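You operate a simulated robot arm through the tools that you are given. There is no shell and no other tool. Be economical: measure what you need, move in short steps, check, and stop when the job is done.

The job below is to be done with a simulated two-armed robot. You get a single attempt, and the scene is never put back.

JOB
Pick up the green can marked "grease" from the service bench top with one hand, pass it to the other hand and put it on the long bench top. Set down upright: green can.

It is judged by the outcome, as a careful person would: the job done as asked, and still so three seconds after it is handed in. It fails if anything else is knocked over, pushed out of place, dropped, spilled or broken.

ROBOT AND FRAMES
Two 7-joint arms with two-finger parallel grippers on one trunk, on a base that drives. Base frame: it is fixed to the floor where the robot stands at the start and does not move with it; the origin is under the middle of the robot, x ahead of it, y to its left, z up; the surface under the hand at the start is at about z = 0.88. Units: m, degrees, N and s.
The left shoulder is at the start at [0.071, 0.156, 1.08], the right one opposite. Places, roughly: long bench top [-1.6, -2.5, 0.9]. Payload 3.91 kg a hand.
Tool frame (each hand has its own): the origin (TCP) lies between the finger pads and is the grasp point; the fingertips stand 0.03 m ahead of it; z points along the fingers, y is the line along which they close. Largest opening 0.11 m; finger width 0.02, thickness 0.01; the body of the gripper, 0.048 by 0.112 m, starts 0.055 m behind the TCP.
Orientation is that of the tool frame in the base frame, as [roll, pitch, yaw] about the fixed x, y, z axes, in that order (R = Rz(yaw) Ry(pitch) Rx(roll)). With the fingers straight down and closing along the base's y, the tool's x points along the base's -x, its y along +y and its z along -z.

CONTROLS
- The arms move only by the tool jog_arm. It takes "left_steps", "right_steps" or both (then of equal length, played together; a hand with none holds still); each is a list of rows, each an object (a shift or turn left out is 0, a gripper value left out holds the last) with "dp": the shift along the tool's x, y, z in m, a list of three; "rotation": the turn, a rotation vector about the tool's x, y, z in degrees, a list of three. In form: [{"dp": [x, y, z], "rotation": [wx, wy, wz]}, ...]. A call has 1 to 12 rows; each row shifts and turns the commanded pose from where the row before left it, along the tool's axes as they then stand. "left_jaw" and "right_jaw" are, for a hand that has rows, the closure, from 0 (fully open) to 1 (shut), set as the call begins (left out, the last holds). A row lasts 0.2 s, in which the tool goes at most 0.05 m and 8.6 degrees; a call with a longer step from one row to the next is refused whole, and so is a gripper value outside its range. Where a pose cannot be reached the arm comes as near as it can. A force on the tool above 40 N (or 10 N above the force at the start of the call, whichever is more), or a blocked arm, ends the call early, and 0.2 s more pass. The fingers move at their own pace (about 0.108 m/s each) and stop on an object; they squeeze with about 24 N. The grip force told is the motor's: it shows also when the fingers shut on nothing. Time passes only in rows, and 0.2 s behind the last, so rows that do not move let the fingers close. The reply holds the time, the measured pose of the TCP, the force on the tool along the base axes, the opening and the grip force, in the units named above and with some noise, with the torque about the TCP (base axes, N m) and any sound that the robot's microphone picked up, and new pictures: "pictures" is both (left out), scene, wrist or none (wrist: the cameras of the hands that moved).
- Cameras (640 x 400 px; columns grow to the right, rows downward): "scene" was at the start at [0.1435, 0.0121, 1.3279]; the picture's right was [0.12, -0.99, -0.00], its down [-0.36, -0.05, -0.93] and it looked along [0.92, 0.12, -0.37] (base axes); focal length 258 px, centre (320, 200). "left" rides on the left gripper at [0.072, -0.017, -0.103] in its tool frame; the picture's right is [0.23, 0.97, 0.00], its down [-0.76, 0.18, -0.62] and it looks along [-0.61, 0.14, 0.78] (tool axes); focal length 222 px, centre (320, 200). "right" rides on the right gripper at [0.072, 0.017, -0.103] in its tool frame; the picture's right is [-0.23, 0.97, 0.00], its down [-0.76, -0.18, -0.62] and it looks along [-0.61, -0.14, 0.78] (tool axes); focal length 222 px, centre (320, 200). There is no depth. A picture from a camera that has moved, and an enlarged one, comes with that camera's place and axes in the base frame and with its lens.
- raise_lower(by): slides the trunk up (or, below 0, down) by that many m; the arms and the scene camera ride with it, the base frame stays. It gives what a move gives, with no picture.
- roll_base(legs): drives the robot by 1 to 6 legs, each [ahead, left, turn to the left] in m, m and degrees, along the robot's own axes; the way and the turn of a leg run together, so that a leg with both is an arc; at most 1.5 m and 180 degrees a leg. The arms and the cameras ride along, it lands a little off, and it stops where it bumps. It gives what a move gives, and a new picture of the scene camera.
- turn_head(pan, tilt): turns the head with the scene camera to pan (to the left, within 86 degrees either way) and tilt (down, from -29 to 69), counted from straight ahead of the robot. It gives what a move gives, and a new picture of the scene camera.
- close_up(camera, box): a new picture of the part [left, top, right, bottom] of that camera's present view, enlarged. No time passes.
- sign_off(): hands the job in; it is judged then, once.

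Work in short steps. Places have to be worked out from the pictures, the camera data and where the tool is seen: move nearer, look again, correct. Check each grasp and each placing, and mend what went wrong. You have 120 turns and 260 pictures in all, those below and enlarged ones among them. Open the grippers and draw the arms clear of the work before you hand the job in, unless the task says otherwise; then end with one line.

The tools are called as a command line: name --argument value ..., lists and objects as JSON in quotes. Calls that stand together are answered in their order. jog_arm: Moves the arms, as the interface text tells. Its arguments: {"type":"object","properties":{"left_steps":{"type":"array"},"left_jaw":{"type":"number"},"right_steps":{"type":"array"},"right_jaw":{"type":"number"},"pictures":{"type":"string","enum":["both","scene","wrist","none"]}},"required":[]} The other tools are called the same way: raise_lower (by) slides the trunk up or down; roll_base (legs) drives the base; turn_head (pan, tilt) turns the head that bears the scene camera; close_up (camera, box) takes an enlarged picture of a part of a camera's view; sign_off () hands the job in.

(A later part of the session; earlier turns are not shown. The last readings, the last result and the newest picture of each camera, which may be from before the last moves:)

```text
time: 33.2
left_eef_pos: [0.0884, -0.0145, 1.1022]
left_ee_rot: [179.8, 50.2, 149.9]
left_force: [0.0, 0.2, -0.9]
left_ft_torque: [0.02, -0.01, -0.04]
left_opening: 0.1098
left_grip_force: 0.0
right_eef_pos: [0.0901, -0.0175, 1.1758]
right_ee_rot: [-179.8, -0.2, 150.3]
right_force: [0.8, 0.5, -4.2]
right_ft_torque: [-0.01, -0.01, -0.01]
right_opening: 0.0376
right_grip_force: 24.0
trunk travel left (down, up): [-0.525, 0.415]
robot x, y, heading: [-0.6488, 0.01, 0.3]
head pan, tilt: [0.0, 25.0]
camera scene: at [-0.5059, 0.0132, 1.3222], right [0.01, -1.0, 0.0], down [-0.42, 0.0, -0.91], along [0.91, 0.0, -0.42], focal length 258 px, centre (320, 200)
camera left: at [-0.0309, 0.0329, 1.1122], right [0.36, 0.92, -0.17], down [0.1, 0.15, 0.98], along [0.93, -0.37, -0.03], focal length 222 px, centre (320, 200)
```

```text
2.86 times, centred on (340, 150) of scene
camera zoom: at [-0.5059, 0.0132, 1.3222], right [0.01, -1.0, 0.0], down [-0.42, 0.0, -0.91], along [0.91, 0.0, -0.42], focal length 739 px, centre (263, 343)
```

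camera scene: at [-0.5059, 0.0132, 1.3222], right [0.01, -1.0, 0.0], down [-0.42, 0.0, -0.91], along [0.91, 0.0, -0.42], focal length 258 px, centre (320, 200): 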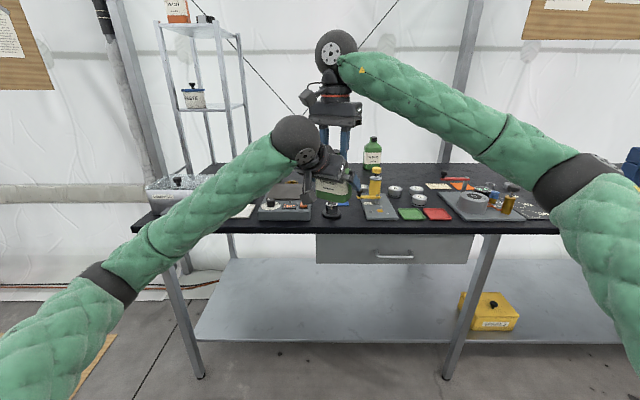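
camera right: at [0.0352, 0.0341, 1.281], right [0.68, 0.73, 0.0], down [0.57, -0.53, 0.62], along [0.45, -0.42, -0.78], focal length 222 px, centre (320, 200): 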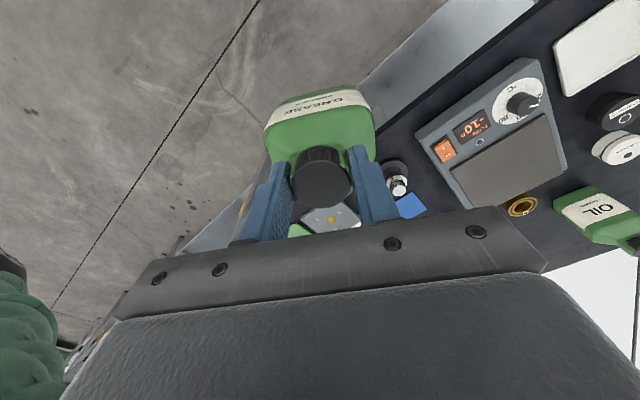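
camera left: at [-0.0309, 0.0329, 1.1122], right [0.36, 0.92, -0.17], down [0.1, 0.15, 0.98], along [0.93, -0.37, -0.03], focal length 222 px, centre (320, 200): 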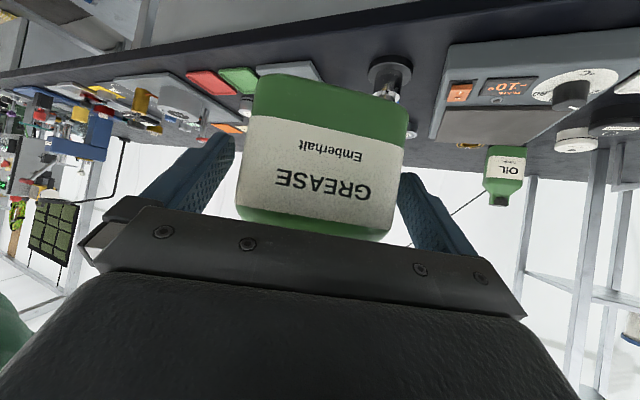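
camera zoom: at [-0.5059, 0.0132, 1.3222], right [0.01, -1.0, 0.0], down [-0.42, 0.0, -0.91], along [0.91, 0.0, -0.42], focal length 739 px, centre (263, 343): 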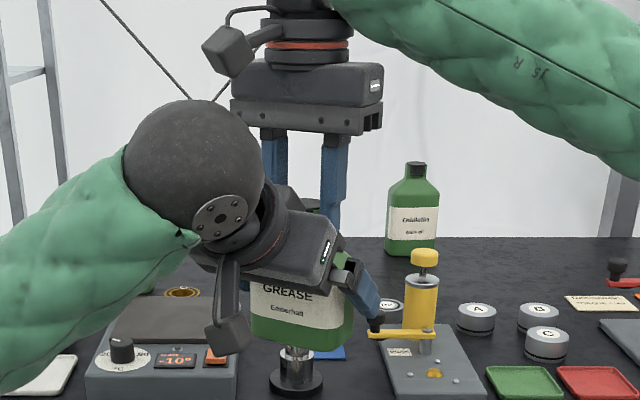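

No contact and the body is between the left fingers. Closing the left hand.

jog_arm --left_steps '[{}, {}, {}, {}]' --left_jaw 1

```text
time: 34.2
left_eef_pos: [0.0873, -0.0152, 1.1016]
left_ee_rot: [179.7, 50.2, 150.0]
left_force: [-5.8, -10.0, 0.1]
left_ft_torque: [0.34, -0.21, 0.01]
left_opening: 0.084
left_grip_force: 23.7
right_eef_pos: [0.0905, -0.0181, 1.1757]
right_ee_rot: [180.0, -0.1, 150.3]
right_force: [5.8, 8.3, -0.6]
right_ft_torque: [0.38, -0.19, -0.04]
right_opening: 0.0377
right_grip_force: 24.1
trunk travel left (down, up): [-0.525, 0.415]
robot x, y, heading: [-0.6509, 0.0092, 0.4]
head pan, tilt: [0.0, 25.0]
camera scene: at [-0.5057, 0.0131, 1.3222], right [0.01, -1.0, 0.0], down [-0.42, 0.0, -0.91], along [0.91, 0.0, -0.42], focal length 258 px, centre (320, 200)
camera left: at [-0.031, 0.0326, 1.1121], right [0.36, 0.92, -0.17], down [0.1, 0.15, 0.98], along [0.93, -0.37, -0.03], focal length 222 px, centre (320, 200)
```

scene: 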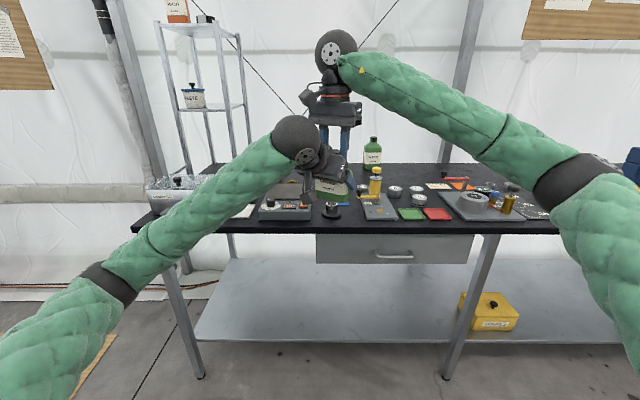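
left: 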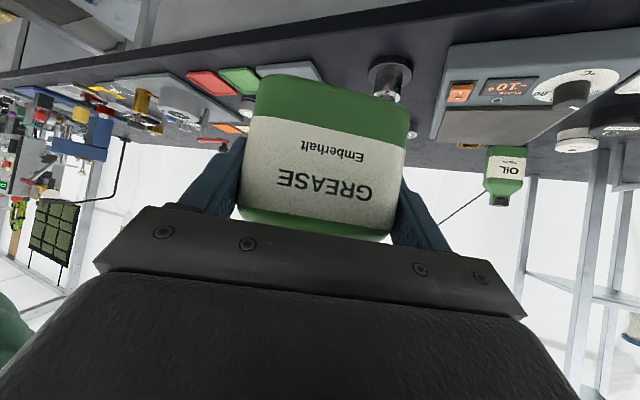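

Left holds the body firmly (0.084 m, 24 N). I open the right hand and lift it straight off.

jog_arm --right_steps '[{}, {}, {}]' --right_jaw 0.4 --pictures "none"

jog_arm --right_steps '[{"dp": [0, 0, -0.02]}, {"dp": [0, 0, -0.03]}, {"dp": [0, 0, -0.04]}, {"dp": [0, 0, -0.04]}, {}]'

```text
time: 35.0
left_eef_pos: [0.0865, -0.0134, 1.1009]
left_ee_rot: [179.8, 50.2, 149.9]
left_force: [0.0, -0.2, 0.3]
left_ft_torque: [0.0, 0.0, 0.02]
left_opening: 0.0843
left_grip_force: 24.2
right_eef_pos: [0.0908, -0.0167, 1.1775]
right_ee_rot: [-179.9, 0.0, 150.3]
right_force: [0.3, -0.9, 0.1]
right_ft_torque: [-0.02, -0.02, 0.0]
right_opening: 0.0661
right_grip_force: 0.0
trunk travel left (down, up): [-0.525, 0.415]
robot x, y, heading: [-0.6502, 0.0112, 0.4]
head pan, tilt: [0.0, 25.0]
```

```text
time: 36.2
left_eef_pos: [0.0874, -0.015, 1.1005]
left_ee_rot: [179.7, 50.2, 149.9]
left_force: [0.4, -0.1, 0.6]
left_ft_torque: [0.02, 0.01, -0.02]
left_opening: 0.0844
left_grip_force: 24.0
right_eef_pos: [0.092, -0.0168, 1.3043]
right_ee_rot: [-179.9, -0.3, 150.3]
right_force: [-0.2, 0.6, -0.8]
right_ft_torque: [-0.01, 0.02, 0.03]
right_opening: 0.0658
right_grip_force: 0.1
trunk travel left (down, up): [-0.525, 0.415]
robot x, y, heading: [-0.649, 0.0137, 0.4]
head pan, tilt: [0.0, 25.0]
camera scene: at [-0.5047, 0.0127, 1.322], right [0.01, -1.0, 0.0], down [-0.42, 0.0, -0.91], along [0.91, 0.0, -0.42], focal length 258 px, centre (320, 200)
camera right: at [0.0367, 0.0332, 1.41], right [0.68, 0.73, 0.0], down [0.58, -0.53, 0.62], along [0.45, -0.42, -0.78], focal length 222 px, centre (320, 200)
```

scene: 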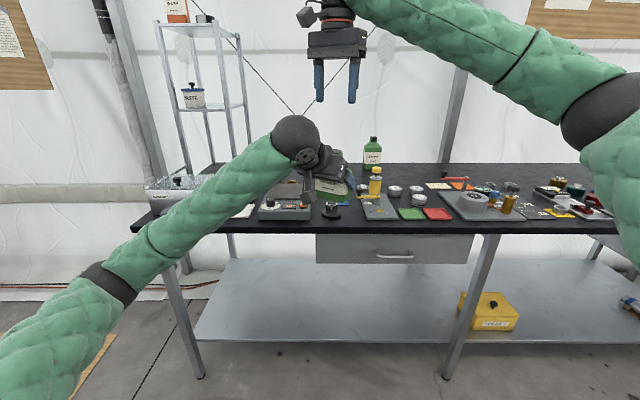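
right: 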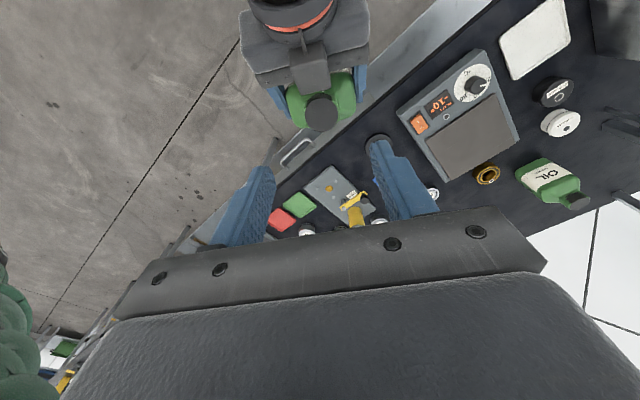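

The transfer is done; the can is in the left hand. I move the right arm aside and look toward the long bench.

jog_arm --right_steps '[{"dp": [-0.003, -0.0446, 0.01]}, {"dp": [-0.003, -0.0446, 0.01]}, {"dp": [-0.003, -0.0446, 0.01]}, {"dp": [-0.003, -0.0446, 0.01]}, {"dp": [-0.003, -0.0446, 0.01]}, {"dp": [-0.003, -0.0446, 0.01]}, {"dp": [-0.003, -0.0446, 0.01]}, {}]' --pictures "none"

turn_head --pan -86 --tilt 15

```text
time: 38.0
left_eef_pos: [0.0885, -0.0136, 1.1012]
left_ee_rot: [179.8, 50.2, 150.1]
left_force: [1.1, 0.6, 0.6]
left_ft_torque: [0.02, 0.01, -0.02]
left_opening: 0.0838
left_grip_force: 24.2
right_eef_pos: [-0.0464, -0.2984, 1.2351]
right_ee_rot: [-179.9, -0.1, 150.3]
right_force: [0.2, 0.0, 0.1]
right_ft_torque: [0.02, 0.01, -0.01]
right_opening: 0.0662
right_grip_force: 0.0
trunk travel left (down, up): [-0.525, 0.415]
robot x, y, heading: [-0.6507, 0.0124, 0.3]
head pan, tilt: [0.0, 25.0]
```

```text
time: 39.6
left_eef_pos: [0.0878, -0.0146, 1.1017]
left_ee_rot: [179.9, 50.2, 149.9]
left_force: [0.0, 0.0, 0.2]
left_ft_torque: [0.0, 0.02, 0.0]
left_opening: 0.0839
left_grip_force: 24.0
right_eef_pos: [-0.0452, -0.299, 1.2355]
right_ee_rot: [-179.9, -0.1, 150.3]
right_force: [-1.8, 0.4, -0.5]
right_ft_torque: [0.01, -0.01, 0.0]
right_opening: 0.0659
right_grip_force: 0.1
trunk travel left (down, up): [-0.525, 0.415]
robot x, y, heading: [-0.6486, 0.0107, 0.3]
head pan, tilt: [-85.9, 15.0]
camera scene: at [-0.5908, -0.0807, 1.3385], right [-1.0, -0.08, 0.0], down [-0.02, 0.26, -0.97], along [0.07, -0.96, -0.26], focal length 258 px, centre (320, 200)
```

scene: 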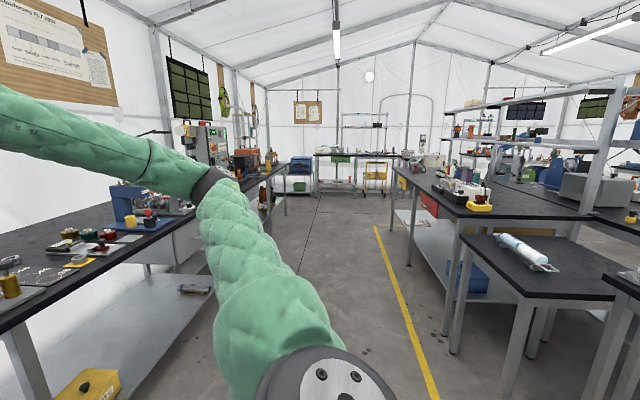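

The island bench's aisle edge lies at x≈-1.25, running along -y. I raise the trunk for clearance, then turn right 90° and look down the aisle.

raise_lower --by 0.12

roll_base --legs '[[0, 0, -90]]'

turn_head --pan -25 --tilt 20

```text
time: 41.1
left_eef_pos: [0.0878, -0.0143, 1.2217]
left_ee_rot: [179.8, 50.1, 149.9]
left_force: [0.9, -0.7, -4.8]
left_ft_torque: [-0.01, 0.01, -0.03]
left_opening: 0.0837
left_grip_force: 23.6
right_eef_pos: [-0.0467, -0.2978, 1.3551]
right_ee_rot: [-179.8, -0.1, 150.4]
right_force: [-0.4, 0.9, 0.0]
right_ft_torque: [-0.01, 0.02, -0.01]
right_opening: 0.0661
right_grip_force: 0.1
trunk travel left (down, up): [-0.645, 0.295]
robot x, y, heading: [-0.6515, 0.0105, 0.3]
head pan, tilt: [-85.9, 15.0]
```

```text
time: 45.4
left_eef_pos: [-0.6894, -0.7252, 1.2216]
left_ee_rot: [179.8, 50.2, 58.9]
left_force: [-1.1, 0.7, -4.2]
left_ft_torque: [0.07, 0.01, 0.01]
left_opening: 0.0838
left_grip_force: 24.3
right_eef_pos: [-0.9709, -0.5851, 1.3554]
right_ee_rot: [-180.0, -0.1, 59.3]
right_force: [-0.7, -0.2, -0.4]
right_ft_torque: [-0.03, 0.01, 0.01]
right_opening: 0.066
right_grip_force: 0.1
trunk travel left (down, up): [-0.645, 0.295]
robot x, y, heading: [-0.648, 0.0105, -90.6]
head pan, tilt: [-85.9, 15.0]
camera scene: at [-0.7434, -0.0442, 1.4585], right [-0.06, 1.0, 0.0], down [0.26, 0.02, -0.97], along [-0.96, -0.06, -0.26], focal length 258 px, centre (320, 200)
```

scene: 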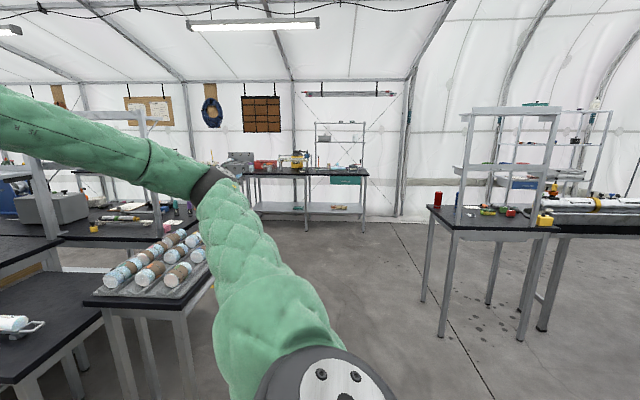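

```text
time: 46.7
left_eef_pos: [-0.6888, -0.7256, 1.2217]
left_ee_rot: [179.8, 50.2, 58.9]
left_force: [-1.0, -0.1, -5.6]
left_ft_torque: [0.03, -0.02, 0.0]
left_opening: 0.0841
left_grip_force: 24.3
right_eef_pos: [-0.9703, -0.5869, 1.3557]
right_ee_rot: [-179.9, -0.1, 59.3]
right_force: [-0.6, 0.0, -1.2]
right_ft_torque: [0.01, 0.03, 0.0]
right_opening: 0.0661
right_grip_force: 0.0
trunk travel left (down, up): [-0.645, 0.295]
robot x, y, heading: [-0.6493, 0.0093, -90.8]
head pan, tilt: [-25.0, 20.0]
camera scene: at [-0.6903, -0.1227, 1.4503], right [-0.9, 0.43, 0.0], down [0.15, 0.31, -0.94], along [-0.41, -0.85, -0.34], focal length 258 px, centre (320, 200)
```

scene: 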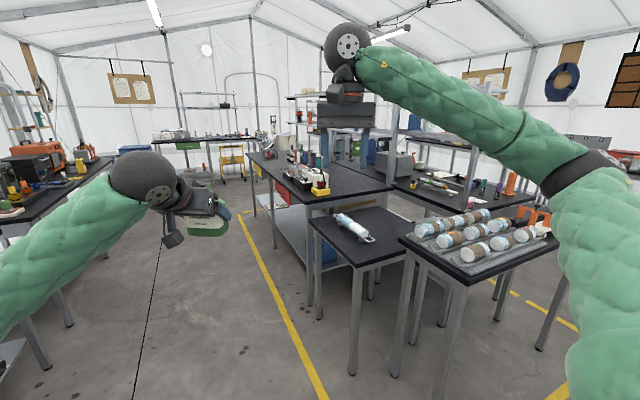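

Can is secure in the left hand (-4.8 N). I drive 1.3 m along the aisle beside the island bench.

roll_base --legs '[[1.3, 0.05, 0]]'

turn_head --pan -60 --tilt 30

```text
time: 53.2
left_eef_pos: [-0.6533, -2.0277, 1.2215]
left_ee_rot: [179.9, 50.2, 58.9]
left_force: [-0.1, 0.2, -4.4]
left_ft_torque: [0.01, -0.01, -0.01]
left_opening: 0.0841
left_grip_force: 24.2
right_eef_pos: [-0.9354, -1.8894, 1.3549]
right_ee_rot: [-179.9, -0.1, 59.3]
right_force: [-0.1, -0.2, -0.7]
right_ft_torque: [0.0, 0.0, 0.01]
right_opening: 0.066
right_grip_force: 0.0
trunk travel left (down, up): [-0.645, 0.295]
robot x, y, heading: [-0.6135, -1.2927, -90.6]
head pan, tilt: [-25.0, 20.0]
camera scene: at [-0.6558, -1.425, 1.4503], right [-0.9, 0.43, 0.0], down [0.15, 0.31, -0.94], along [-0.41, -0.85, -0.34], focal length 258 px, centre (320, 200)
```

scene: 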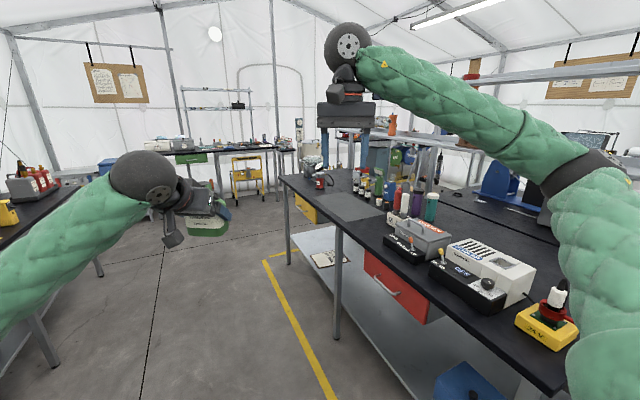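

```text
time: 54.2
left_eef_pos: [-0.6546, -2.0277, 1.2216]
left_ee_rot: [179.8, 50.2, 58.9]
left_force: [0.3, 0.5, -5.3]
left_ft_torque: [0.07, -0.05, 0.0]
left_opening: 0.0839
left_grip_force: 23.9
right_eef_pos: [-0.9349, -1.8892, 1.3554]
right_ee_rot: [-179.9, -0.1, 59.4]
right_force: [-1.4, 0.0, 0.9]
right_ft_torque: [-0.01, -0.01, 0.01]
right_opening: 0.0659
right_grip_force: 0.1
trunk travel left (down, up): [-0.645, 0.295]
robot x, y, heading: [-0.6154, -1.291, -90.8]
head pan, tilt: [-60.0, 30.0]
camera scene: at [-0.6943, -1.3852, 1.4343], right [-0.49, 0.87, 0.0], down [0.44, 0.25, -0.87], along [-0.75, -0.42, -0.5], focal length 258 px, centre (320, 200)
```

scene: 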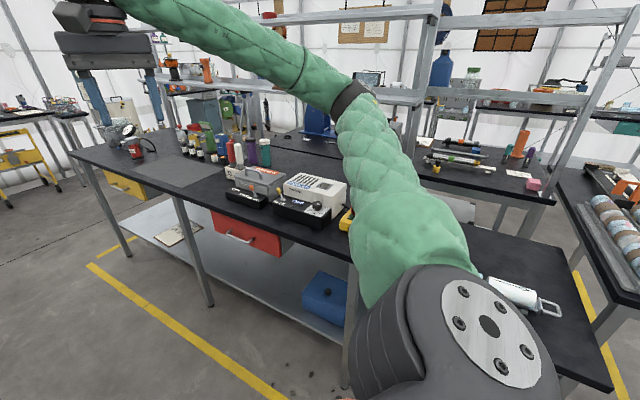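

The island has a free patch around (-1.37, -2.33), between a grey mat and the boxes. I drive 1.05 m ahead, turn right in two halves and look.

roll_base --legs '[[1.05, 0, 0], [0, 0, -45]]'

turn_head --pan -30 --tilt 35

```text
time: 61.7
left_eef_pos: [-1.1771, -2.8224, 1.2213]
left_ee_rot: [179.8, 50.2, 13.8]
left_force: [-0.4, 0.7, -4.7]
left_ft_torque: [0.02, -0.05, 0.01]
left_opening: 0.0842
left_grip_force: 24.2
right_eef_pos: [-1.2782, -2.5266, 1.3553]
right_ee_rot: [-179.9, 0.0, 14.2]
right_force: [0.2, -0.3, -0.3]
right_ft_torque: [-0.01, 0.0, -0.04]
right_opening: 0.066
right_grip_force: 0.0
trunk travel left (down, up): [-0.645, 0.295]
robot x, y, heading: [-0.6279, -2.3321, -135.9]
head pan, tilt: [-60.0, 30.0]
camera scene: at [-0.7522, -2.3397, 1.4342], right [0.27, 0.96, 0.0], down [0.48, -0.13, -0.87], along [-0.83, 0.23, -0.5], focal length 258 px, centre (320, 200)
```

scene: 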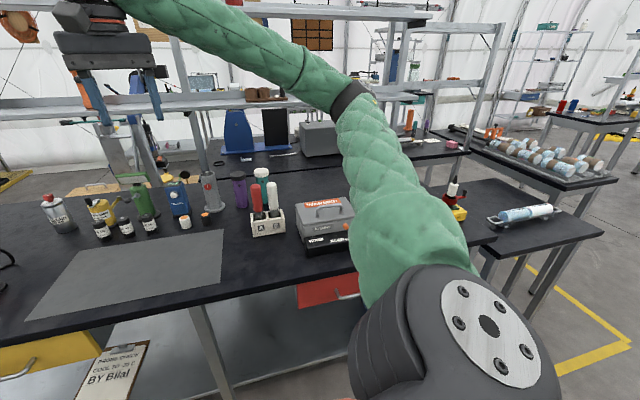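

```text
time: 62.6
left_eef_pos: [-1.1769, -2.8222, 1.2215]
left_ee_rot: [179.8, 50.3, 14.0]
left_force: [-0.4, 0.1, -4.2]
left_ft_torque: [0.03, -0.02, -0.01]
left_opening: 0.084
left_grip_force: 24.1
right_eef_pos: [-1.2793, -2.5251, 1.3545]
right_ee_rot: [-179.8, -0.1, 14.3]
right_force: [0.2, -0.3, -0.2]
right_ft_torque: [0.0, 0.0, 0.03]
right_opening: 0.0659
right_grip_force: 0.0
trunk travel left (down, up): [-0.645, 0.295]
robot x, y, heading: [-0.6269, -2.3265, -135.5]
head pan, tilt: [-30.0, 35.0]
camera scene: at [-0.7502, -2.3862, 1.4265], right [-0.25, 0.97, 0.0], down [0.56, 0.14, -0.82], along [-0.79, -0.2, -0.57], focal length 258 px, centre (320, 200)
```

scene: 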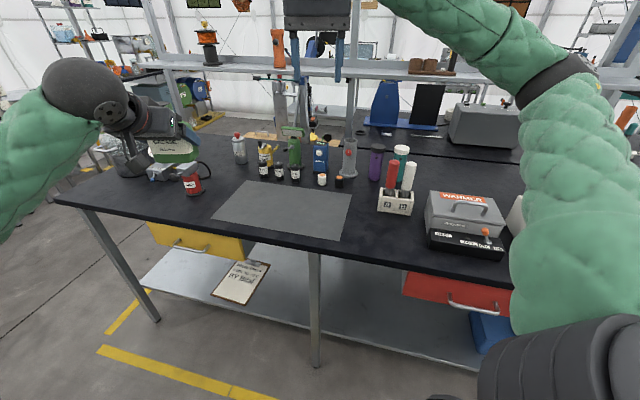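

Free patch is x -1.26…-1.46, y -2.45…-2.24; centre about (-1.36, -2.35). Turning right the last 44° brings the left hand nearly over it, with the can base about 0.27 m above the bench.

roll_base --legs '[[0, 0, -44]]'

turn_head --pan 0 --tilt 40

```text
time: 65.0
left_eef_pos: [-1.3669, -2.2987, 1.2213]
left_ee_rot: [179.7, 50.2, -30.4]
left_force: [-0.4, -0.1, -5.6]
left_ft_torque: [-0.05, -0.03, 0.0]
left_opening: 0.0842
left_grip_force: 23.8
right_eef_pos: [-1.2304, -2.0163, 1.3539]
right_ee_rot: [-179.9, 0.0, -29.9]
right_force: [0.2, 0.2, -0.7]
right_ft_torque: [-0.01, 0.03, -0.04]
right_opening: 0.066
right_grip_force: 0.1
trunk travel left (down, up): [-0.645, 0.295]
robot x, y, heading: [-0.6267, -2.3306, -179.9]
head pan, tilt: [-30.0, 35.0]
camera scene: at [-0.7554, -2.2843, 1.4264], right [0.5, 0.87, 0.0], down [0.5, -0.29, -0.82], along [-0.71, 0.41, -0.57], focal length 258 px, centre (320, 200)
```

scene: 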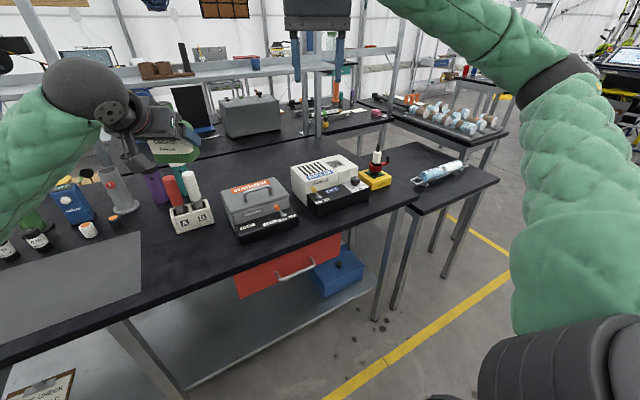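

```text
time: 66.0
left_eef_pos: [-1.3659, -2.2983, 1.2205]
left_ee_rot: [179.9, 50.1, -30.3]
left_force: [0.3, -0.3, -4.4]
left_ft_torque: [-0.03, -0.03, 0.02]
left_opening: 0.0842
left_grip_force: 23.7
right_eef_pos: [-1.2307, -2.0164, 1.3557]
right_ee_rot: [180.0, -0.1, -30.0]
right_force: [0.2, 0.0, 1.0]
right_ft_torque: [0.03, 0.01, 0.02]
right_opening: 0.0662
right_grip_force: 0.0
trunk travel left (down, up): [-0.645, 0.295]
robot x, y, heading: [-0.6278, -2.3283, -180.1]
head pan, tilt: [0.0, 40.0]
camera scene: at [-0.7643, -2.3286, 1.4189], right [0.0, 1.0, 0.0], down [0.64, 0.0, -0.77], along [-0.77, 0.0, -0.64], focal length 258 px, centre (320, 200)
```

scene: 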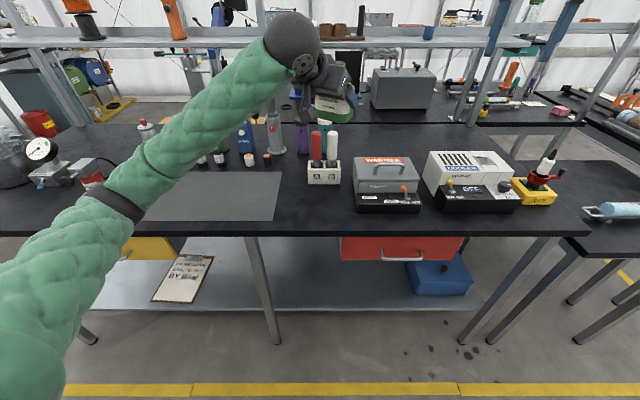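

Refined free patch: x -1.25…-1.46, y -2.46…-2.22. I aim the can at (-1.345, -2.345), first going down 12 cm.

jog_arm --left_steps '[{"dp": [0.0303, 0.0076, 0.0106]}, {"dp": [0.0303, 0.0076, 0.0106]}, {"dp": [0.0303, 0.0076, 0.0106]}, {"dp": [0.0303, 0.0076, 0.0106]}, {}, {}]'

```text
time: 67.4
left_eef_pos: [-1.342, -2.3484, 1.1007]
left_ee_rot: [179.9, 50.2, -30.3]
left_force: [0.5, 0.6, -4.0]
left_ft_torque: [0.02, -0.06, 0.0]
left_opening: 0.0841
left_grip_force: 24.1
right_eef_pos: [-1.2304, -2.016, 1.355]
right_ee_rot: [-180.0, -0.1, -30.0]
right_force: [0.0, 0.9, 0.4]
right_ft_torque: [0.01, 0.0, -0.02]
right_opening: 0.0662
right_grip_force: 0.0
trunk travel left (down, up): [-0.645, 0.295]
robot x, y, heading: [-0.6276, -2.3302, -179.9]
head pan, tilt: [0.0, 40.0]
camera scene: at [-0.7643, -2.3293, 1.4189], right [0.0, 1.0, 0.0], down [0.64, 0.0, -0.77], along [-0.77, 0.0, -0.64], focal length 258 px, centre (320, 200)
camera left: at [-1.2261, -2.3984, 1.1113], right [-0.36, -0.92, -0.17], down [-0.1, -0.15, 0.98], along [-0.93, 0.38, -0.03], focal length 222 px, centre (320, 200)
```

scene: 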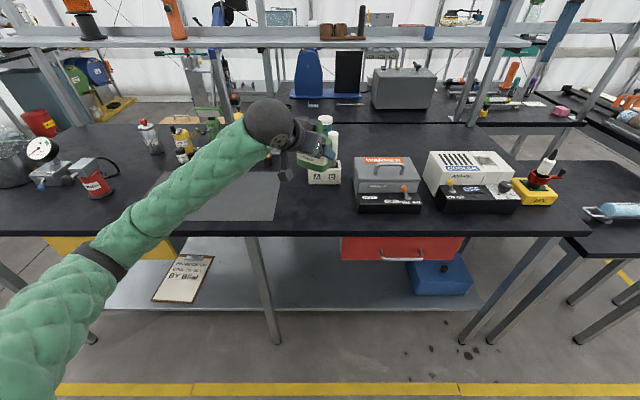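
left: 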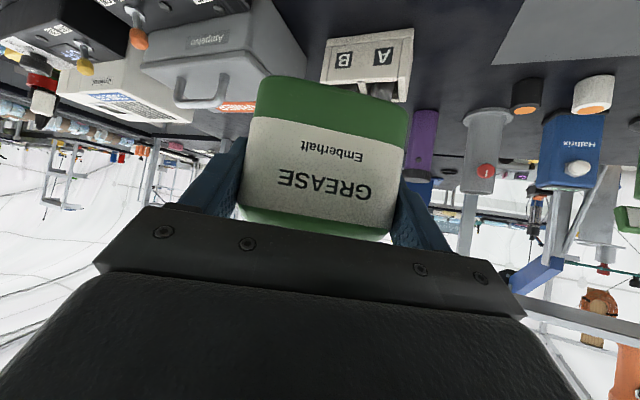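

Position is good and the elbow stays off the bench. Lowering 10 cm straight down.

jog_arm --left_steps '[{"dp": [0.01915, 0, 0.0161]}, {"dp": [0.01915, 0, 0.0161]}, {"dp": [0.01915, 0, 0.0161]}, {"dp": [0.01915, 0, 0.0161]}, {}, {}]'

close_up --camera "scene" --box '[220, 110, 400, 250]'

```text
time: 68.8
left_eef_pos: [-1.3436, -2.3476, 1.0017]
left_ee_rot: [179.8, 50.2, -30.3]
left_force: [0.1, 0.1, -5.6]
left_ft_torque: [0.01, -0.04, 0.02]
left_opening: 0.0841
left_grip_force: 23.4
right_eef_pos: [-1.2309, -2.0176, 1.3552]
right_ee_rot: [-180.0, -0.1, -30.0]
right_force: [-0.4, 0.4, -0.1]
right_ft_torque: [0.01, 0.0, 0.01]
right_opening: 0.0661
right_grip_force: 0.1
trunk travel left (down, up): [-0.645, 0.295]
robot x, y, heading: [-0.6301, -2.3306, -180.2]
head pan, tilt: [0.0, 40.0]
camera scene: at [-0.7643, -2.3289, 1.4189], right [0.0, 1.0, 0.0], down [0.64, 0.0, -0.77], along [-0.77, 0.0, -0.64], focal length 258 px, centre (320, 200)
camera left: at [-1.2271, -2.3986, 1.0124], right [-0.36, -0.92, -0.17], down [-0.1, -0.15, 0.98], along [-0.93, 0.38, -0.03], focal length 222 px, centre (320, 200)
```

scene: 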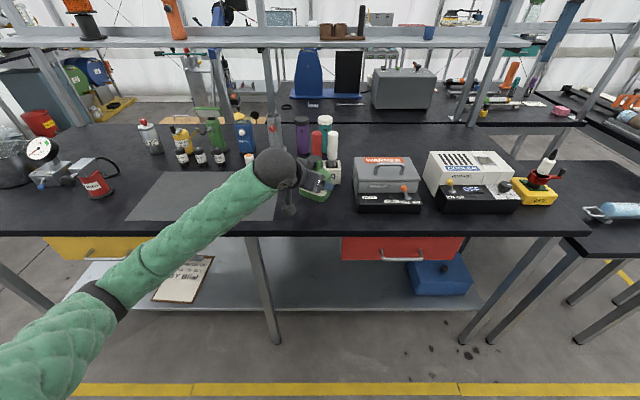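
left: 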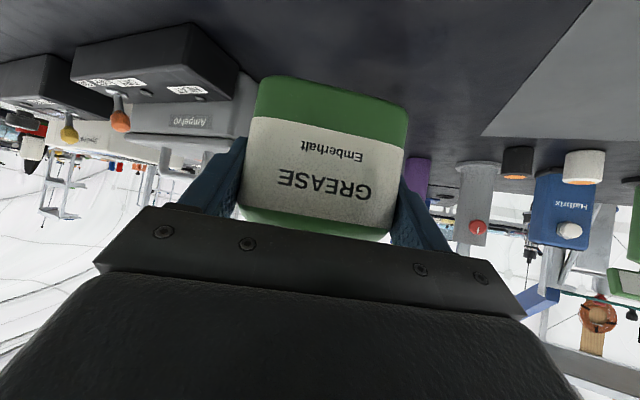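

```text
2.86 times, centred on (310, 180) of scene
camera zoom: at [-0.7643, -2.3289, 1.4189], right [0.0, 1.0, 0.0], down [0.64, 0.0, -0.77], along [-0.77, 0.0, -0.64], focal length 739 px, centre (349, 257)
```

zoom: 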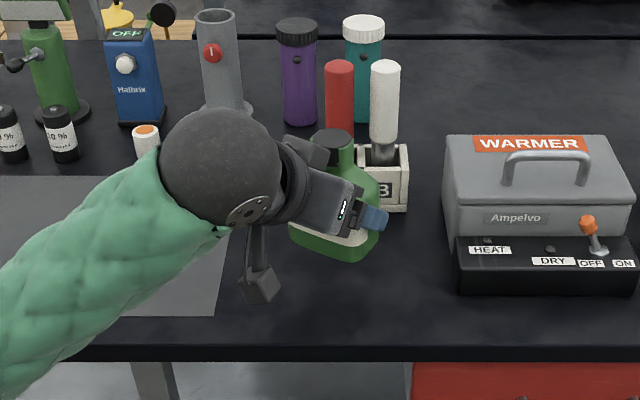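

Clear of the rack and warmer. I lower another 4 cm and read the force.

jog_arm --left_steps '[{"dp": [0.0115, 0, 0.0096]}, {"dp": [0.0115, 0, 0.0096]}, {"dp": [0.0077, 0, 0.0064]}, {}]' --pictures "none"

jog_arm --left_steps '[{"dp": [0.0031, 0, 0.0026]}, {}]' --pictures "none"

close_up --camera "left" --box '[160, 0, 480, 200]'

```text
time: 69.8
left_eef_pos: [-1.3439, -2.3471, 0.9609]
left_ee_rot: [179.8, 50.2, -30.3]
left_force: [0.3, 0.1, -4.9]
left_ft_torque: [-0.05, -0.03, -0.02]
left_opening: 0.084
left_grip_force: 23.9
right_eef_pos: [-1.2301, -2.0168, 1.3558]
right_ee_rot: [-179.9, -0.1, -30.1]
right_force: [-0.3, 0.2, 0.2]
right_ft_torque: [-0.02, 0.0, -0.03]
right_opening: 0.0659
right_grip_force: 0.2
trunk travel left (down, up): [-0.645, 0.295]
robot x, y, heading: [-0.628, -2.329, -179.9]
head pan, tilt: [0.0, 40.0]
```

```text
time: 70.4
left_eef_pos: [-1.3434, -2.3488, 0.9577]
left_ee_rot: [179.8, 50.2, -30.4]
left_force: [-0.3, 0.5, -4.9]
left_ft_torque: [-0.03, -0.05, -0.01]
left_opening: 0.084
left_grip_force: 23.8
right_eef_pos: [-1.2309, -2.016, 1.3548]
right_ee_rot: [-179.9, -0.1, -30.0]
right_force: [0.3, -0.2, 0.3]
right_ft_torque: [-0.01, 0.01, 0.03]
right_opening: 0.066
right_grip_force: 0.2
trunk travel left (down, up): [-0.645, 0.295]
robot x, y, heading: [-0.6314, -2.3323, -180.0]
head pan, tilt: [0.0, 40.0]
```

```text
2.00 times, centred on (320, 100) of left
camera zoom: at [-1.2271, -2.3977, 0.9684], right [-0.36, -0.92, -0.17], down [-0.1, -0.15, 0.98], along [-0.93, 0.38, -0.03], focal length 444 px, centre (320, 400)
```

zoom: 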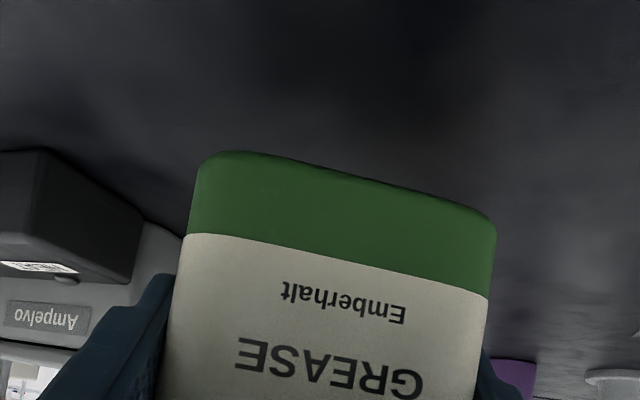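

Not yet touching. I lower in 3–4 mm steps, checking the force each time.

jog_arm --left_steps '[{"dp": [0.0031, 0, 0.0026]}, {}]' --pictures "none"

jog_arm --left_steps '[{"dp": [0.0023, 0, 0.0019]}, {}]' --pictures "none"

close_up --camera "scene" --box '[250, 130, 390, 240]'

```text
time: 71.0
left_eef_pos: [-1.3439, -2.3482, 0.953]
left_ee_rot: [180.0, 50.2, -30.3]
left_force: [0.5, 0.4, -4.6]
left_ft_torque: [-0.06, -0.04, -0.02]
left_opening: 0.084
left_grip_force: 24.5
right_eef_pos: [-1.2298, -2.0158, 1.3556]
right_ee_rot: [-180.0, -0.1, -30.0]
right_force: [0.8, -0.1, 0.3]
right_ft_torque: [0.0, -0.02, -0.01]
right_opening: 0.0659
right_grip_force: 0.0
trunk travel left (down, up): [-0.645, 0.295]
robot x, y, heading: [-0.6295, -2.3302, -179.9]
head pan, tilt: [0.0, 40.0]
```

```text
time: 71.6
left_eef_pos: [-1.3426, -2.3478, 0.9505]
left_ee_rot: [179.8, 50.2, -30.3]
left_force: [-0.6, 1.0, -4.7]
left_ft_torque: [-0.03, -0.02, -0.01]
left_opening: 0.0841
left_grip_force: 23.9
right_eef_pos: [-1.232, -2.0155, 1.3559]
right_ee_rot: [-179.9, -0.1, -30.0]
right_force: [-1.2, -0.4, -0.7]
right_ft_torque: [0.0, 0.0, 0.01]
right_opening: 0.066
right_grip_force: 0.0
trunk travel left (down, up): [-0.645, 0.295]
robot x, y, heading: [-0.6303, -2.3298, -179.8]
head pan, tilt: [0.0, 40.0]
```

```text
3.64 times, centred on (320, 185) of scene
camera zoom: at [-0.7642, -2.3287, 1.4189], right [0.0, 1.0, 0.0], down [0.64, 0.0, -0.77], along [-0.77, 0.0, -0.64], focal length 940 px, centre (320, 254)
```

zoom: 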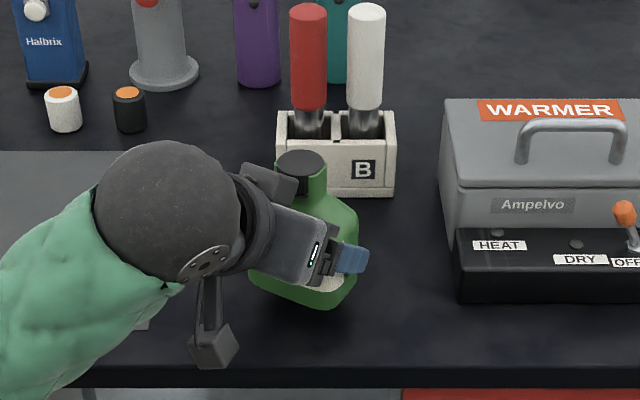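

Still hanging free; continuing down gently.

jog_arm --left_steps '[{"dp": [0.0031, 0, 0.0026]}, {}]' --pictures "none"

jog_arm --left_steps '[{"dp": [0.0031, 0, 0.0026]}, {}]' --pictures "none"

close_up --camera "left" --box '[160, 0, 480, 200]'

```text
time: 72.2
left_eef_pos: [-1.3432, -2.3483, 0.9457]
left_ee_rot: [179.8, 50.3, -30.5]
left_force: [-0.7, 0.2, -4.2]
left_ft_torque: [-0.02, -0.02, -0.02]
left_opening: 0.0842
left_grip_force: 24.1
right_eef_pos: [-1.2299, -2.0153, 1.3561]
right_ee_rot: [-179.9, -0.1, -30.0]
right_force: [-0.6, -0.3, 1.2]
right_ft_torque: [0.0, 0.0, 0.0]
right_opening: 0.0661
right_grip_force: 0.0
trunk travel left (down, up): [-0.645, 0.295]
robot x, y, heading: [-0.6254, -2.328, -180.2]
head pan, tilt: [0.0, 40.0]
```

```text
time: 72.8
left_eef_pos: [-1.3435, -2.3482, 0.9413]
left_ee_rot: [179.7, 50.2, -30.4]
left_force: [-0.2, 0.1, -4.9]
left_ft_torque: [-0.01, 0.0, 0.01]
left_opening: 0.0841
left_grip_force: 23.5
right_eef_pos: [-1.23, -2.0165, 1.3551]
right_ee_rot: [-179.9, -0.1, -30.1]
right_force: [0.2, -0.2, -0.5]
right_ft_torque: [0.0, 0.03, 0.02]
right_opening: 0.0661
right_grip_force: 0.1
trunk travel left (down, up): [-0.645, 0.295]
robot x, y, heading: [-0.6306, -2.3279, -179.9]
head pan, tilt: [0.0, 40.0]
```

```text
2.00 times, centred on (320, 100) of left
camera zoom: at [-1.2268, -2.3978, 0.9531], right [-0.36, -0.92, -0.17], down [-0.1, -0.15, 0.98], along [-0.93, 0.38, -0.03], focal length 444 px, centre (320, 400)
```

zoom: 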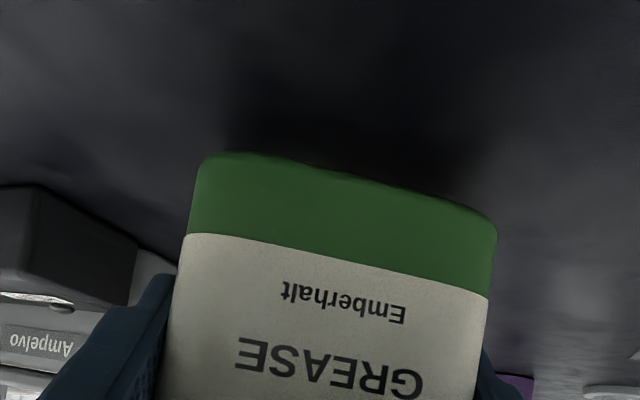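

Estimated base z ≈ 0.894; bench probably near 0.88–0.89. Continuing.

jog_arm --left_steps '[{"dp": [0.0031, 0, 0.0026]}, {}]' --pictures "none"

jog_arm --left_steps '[{"dp": [0.0023, 0, 0.0019]}, {}]' --pictures "none"

```text
time: 73.4
left_eef_pos: [-1.3427, -2.3473, 0.9381]
left_ee_rot: [179.7, 50.2, -30.2]
left_force: [-0.1, 0.1, -5.0]
left_ft_torque: [-0.03, -0.03, 0.0]
left_opening: 0.0841
left_grip_force: 24.0
right_eef_pos: [-1.2303, -2.0171, 1.3557]
right_ee_rot: [-179.9, -0.1, -29.9]
right_force: [1.1, 0.2, 0.0]
right_ft_torque: [-0.03, -0.04, 0.03]
right_opening: 0.0658
right_grip_force: 0.1
trunk travel left (down, up): [-0.645, 0.295]
robot x, y, heading: [-0.6269, -2.3308, -180.0]
head pan, tilt: [0.0, 40.0]
```

```text
time: 74.0
left_eef_pos: [-1.3428, -2.3495, 0.9355]
left_ee_rot: [179.8, 50.2, -30.3]
left_force: [-0.9, 0.0, -4.7]
left_ft_torque: [-0.01, -0.05, 0.0]
left_opening: 0.084
left_grip_force: 23.9
right_eef_pos: [-1.2306, -2.0163, 1.3558]
right_ee_rot: [-179.9, -0.1, -30.0]
right_force: [-0.7, 0.8, 0.5]
right_ft_torque: [0.01, 0.05, 0.03]
right_opening: 0.0658
right_grip_force: 0.0
trunk travel left (down, up): [-0.645, 0.295]
robot x, y, heading: [-0.6281, -2.3295, -180.0]
head pan, tilt: [0.0, 40.0]
```

Still no contact; two more 3 mm steps.

jog_arm --left_steps '[{"dp": [0.0023, 0, 0.0019]}, {}]' --pictures "none"

jog_arm --left_steps '[{"dp": [0.0023, 0, 0.0019]}, {}]' --pictures "none"

close_up --camera "left" --box '[160, 0, 480, 200]'

```text
time: 74.6
left_eef_pos: [-1.3437, -2.3494, 0.932]
left_ee_rot: [179.8, 50.2, -30.4]
left_force: [-0.4, 0.2, -5.1]
left_ft_torque: [-0.02, -0.03, 0.0]
left_opening: 0.0842
left_grip_force: 24.2
right_eef_pos: [-1.2314, -2.0155, 1.3554]
right_ee_rot: [-179.9, 0.0, -30.0]
right_force: [-0.1, 0.2, -0.1]
right_ft_torque: [0.0, -0.01, 0.01]
right_opening: 0.0659
right_grip_force: 0.0
trunk travel left (down, up): [-0.645, 0.295]
robot x, y, heading: [-0.6281, -2.3316, -180.1]
head pan, tilt: [0.0, 40.0]
```

```text
time: 75.2
left_eef_pos: [-1.3423, -2.348, 0.9314]
left_ee_rot: [179.8, 50.4, -30.3]
left_force: [-6.6, 1.1, 18.1]
left_ft_torque: [0.08, -0.12, -0.07]
left_opening: 0.0841
left_grip_force: 24.1
right_eef_pos: [-1.2298, -2.0157, 1.3548]
right_ee_rot: [180.0, 0.0, -30.0]
right_force: [0.2, -0.8, 0.1]
right_ft_torque: [0.0, -0.02, -0.02]
right_opening: 0.066
right_grip_force: 0.1
trunk travel left (down, up): [-0.645, 0.295]
robot x, y, heading: [-0.6294, -2.3284, -180.0]
head pan, tilt: [0.0, 40.0]
```

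```text
2.00 times, centred on (320, 100) of left
camera zoom: at [-1.2269, -2.3982, 0.9419], right [-0.36, -0.92, -0.17], down [-0.09, -0.15, 0.98], along [-0.93, 0.38, -0.03], focal length 444 px, centre (320, 400)
```

zoom: 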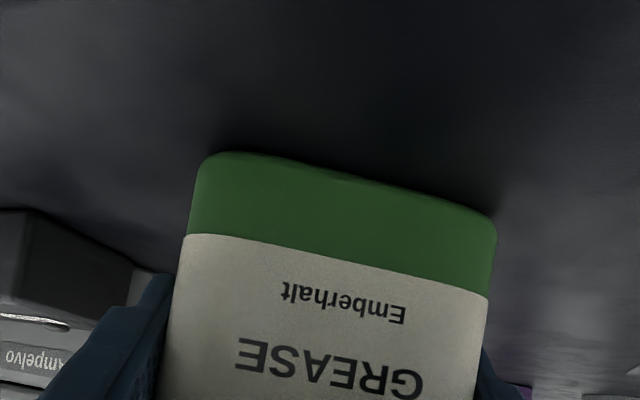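

Contact at TCP z≈0.931 (force rose to +18 N). I ease up 1.5 mm to unload, then open the left hand.

jog_arm --left_steps '[{"dp": [-0.0012, 0, -0.001]}, {}]' --pictures "none"

```text
time: 75.8
left_eef_pos: [-1.3426, -2.3491, 0.9308]
left_ee_rot: [179.7, 50.3, -30.4]
left_force: [-6.0, 0.8, 14.6]
left_ft_torque: [-0.07, 0.43, -0.03]
left_opening: 0.084
left_grip_force: 23.9
right_eef_pos: [-1.2307, -2.0151, 1.3549]
right_ee_rot: [-179.9, 0.0, -30.0]
right_force: [-0.2, 0.2, -0.2]
right_ft_torque: [0.02, -0.01, -0.01]
right_opening: 0.066
right_grip_force: 0.1
trunk travel left (down, up): [-0.645, 0.295]
robot x, y, heading: [-0.6265, -2.3303, -180.2]
head pan, tilt: [0.0, 40.0]
```

Still slightly loaded; up one more millimetre and then open.

jog_arm --left_steps '[{"dp": [-0.0012, 0, -0.001]}, {}]' --pictures "none"

jog_arm --left_steps '[{}, {}, {}]' --left_jaw 0

```text
time: 76.4
left_eef_pos: [-1.3438, -2.3496, 0.9315]
left_ee_rot: [179.8, 50.1, -30.3]
left_force: [-2.6, 0.3, 3.1]
left_ft_torque: [-0.12, 0.42, 0.04]
left_opening: 0.0843
left_grip_force: 24.0
right_eef_pos: [-1.2308, -2.0156, 1.3549]
right_ee_rot: [-179.8, -0.1, -30.0]
right_force: [-0.7, -1.1, -0.8]
right_ft_torque: [0.0, 0.01, 0.04]
right_opening: 0.0662
right_grip_force: 0.1
trunk travel left (down, up): [-0.645, 0.295]
robot x, y, heading: [-0.6284, -2.331, -179.9]
head pan, tilt: [0.0, 40.0]
```

```text
time: 77.2
left_eef_pos: [-1.3435, -2.3487, 0.933]
left_ee_rot: [179.7, 50.2, -30.4]
left_force: [-0.3, -0.7, -0.1]
left_ft_torque: [0.0, 0.02, 0.01]
left_opening: 0.1097
left_grip_force: 0.0
right_eef_pos: [-1.23, -2.016, 1.3557]
right_ee_rot: [-179.9, -0.1, -30.0]
right_force: [1.1, -0.1, -0.1]
right_ft_torque: [0.01, -0.01, -0.01]
right_opening: 0.0662
right_grip_force: 0.1
trunk travel left (down, up): [-0.645, 0.295]
robot x, y, heading: [-0.6312, -2.3322, -179.8]
head pan, tilt: [0.0, 40.0]
camera scene: at [-0.7638, -2.3287, 1.4189], right [0.0, 1.0, 0.0], down [0.64, 0.0, -0.77], along [-0.77, 0.0, -0.64], focal length 258 px, centre (320, 200)
camera left: at [-1.2266, -2.3979, 0.9432], right [-0.36, -0.92, -0.17], down [-0.1, -0.15, 0.98], along [-0.93, 0.38, -0.03], focal length 222 px, centre (320, 200)
```

scene: 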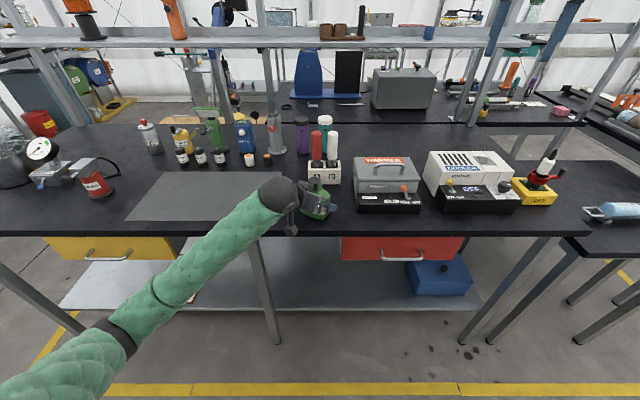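
left: 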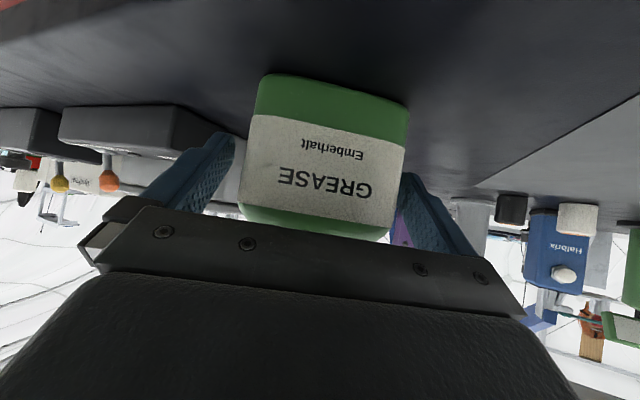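

Released, with both fingers clear of the can, which stands. I back out along the tool axis.

jog_arm --left_steps '[{"dp": [0, 0, -0.015]}, {"dp": [0, 0, -0.025]}, {"dp": [0, 0, -0.04]}, {"dp": [0, 0, -0.045]}, {"dp": [0, 0, -0.045]}, {}, {}]'

close_up --camera "scene" --box '[240, 120, 400, 240]'

```text
time: 78.8
left_eef_pos: [-1.2289, -2.4135, 1.0408]
left_ee_rot: [179.8, 50.3, -30.3]
left_force: [0.0, 0.1, -1.0]
left_ft_torque: [0.01, -0.02, 0.03]
left_opening: 0.11
left_grip_force: 0.0
right_eef_pos: [-1.2312, -2.0167, 1.3556]
right_ee_rot: [-179.8, -0.1, -30.0]
right_force: [-0.5, 0.1, 0.6]
right_ft_torque: [0.02, 0.01, 0.02]
right_opening: 0.0659
right_grip_force: 0.0
trunk travel left (down, up): [-0.645, 0.295]
robot x, y, heading: [-0.6291, -2.3284, -180.3]
head pan, tilt: [0.0, 40.0]
camera scene: at [-0.7635, -2.329, 1.419], right [0.0, 1.0, 0.0], down [0.64, 0.0, -0.77], along [-0.77, 0.0, -0.64], focal length 258 px, centre (320, 200)
camera left: at [-1.1124, -2.464, 1.0523], right [-0.36, -0.92, -0.17], down [-0.1, -0.15, 0.98], along [-0.93, 0.38, -0.03], focal length 222 px, centre (320, 200)
```

scene: 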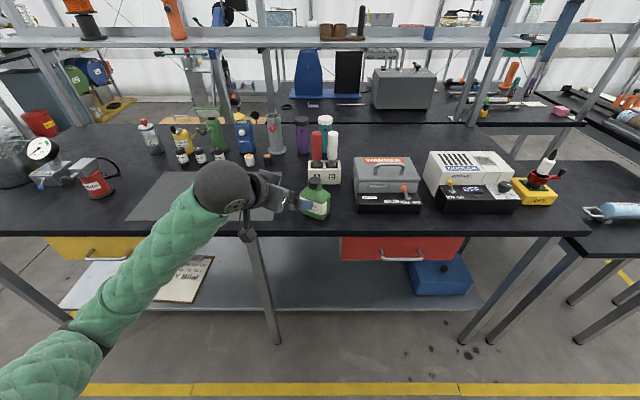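
left: 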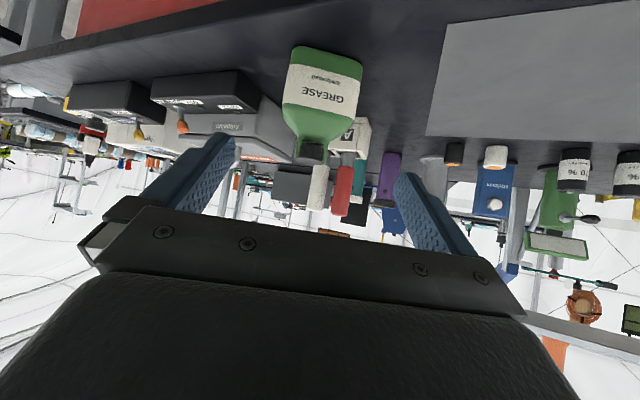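

```text
3.33 times, centred on (320, 180) of scene
camera zoom: at [-0.7635, -2.329, 1.419], right [0.0, 1.0, 0.0], down [0.64, 0.0, -0.77], along [-0.77, 0.0, -0.64], focal length 862 px, centre (320, 267)
```

zoom: 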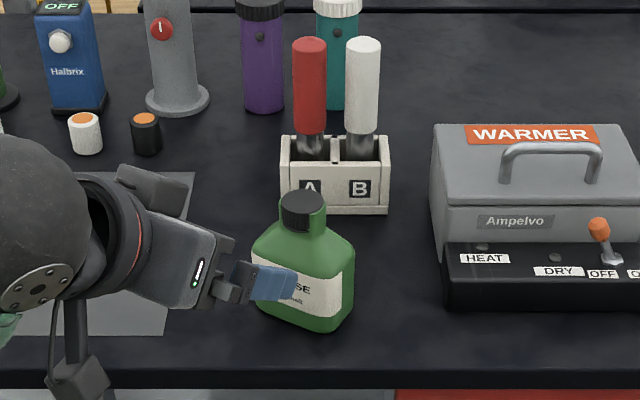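

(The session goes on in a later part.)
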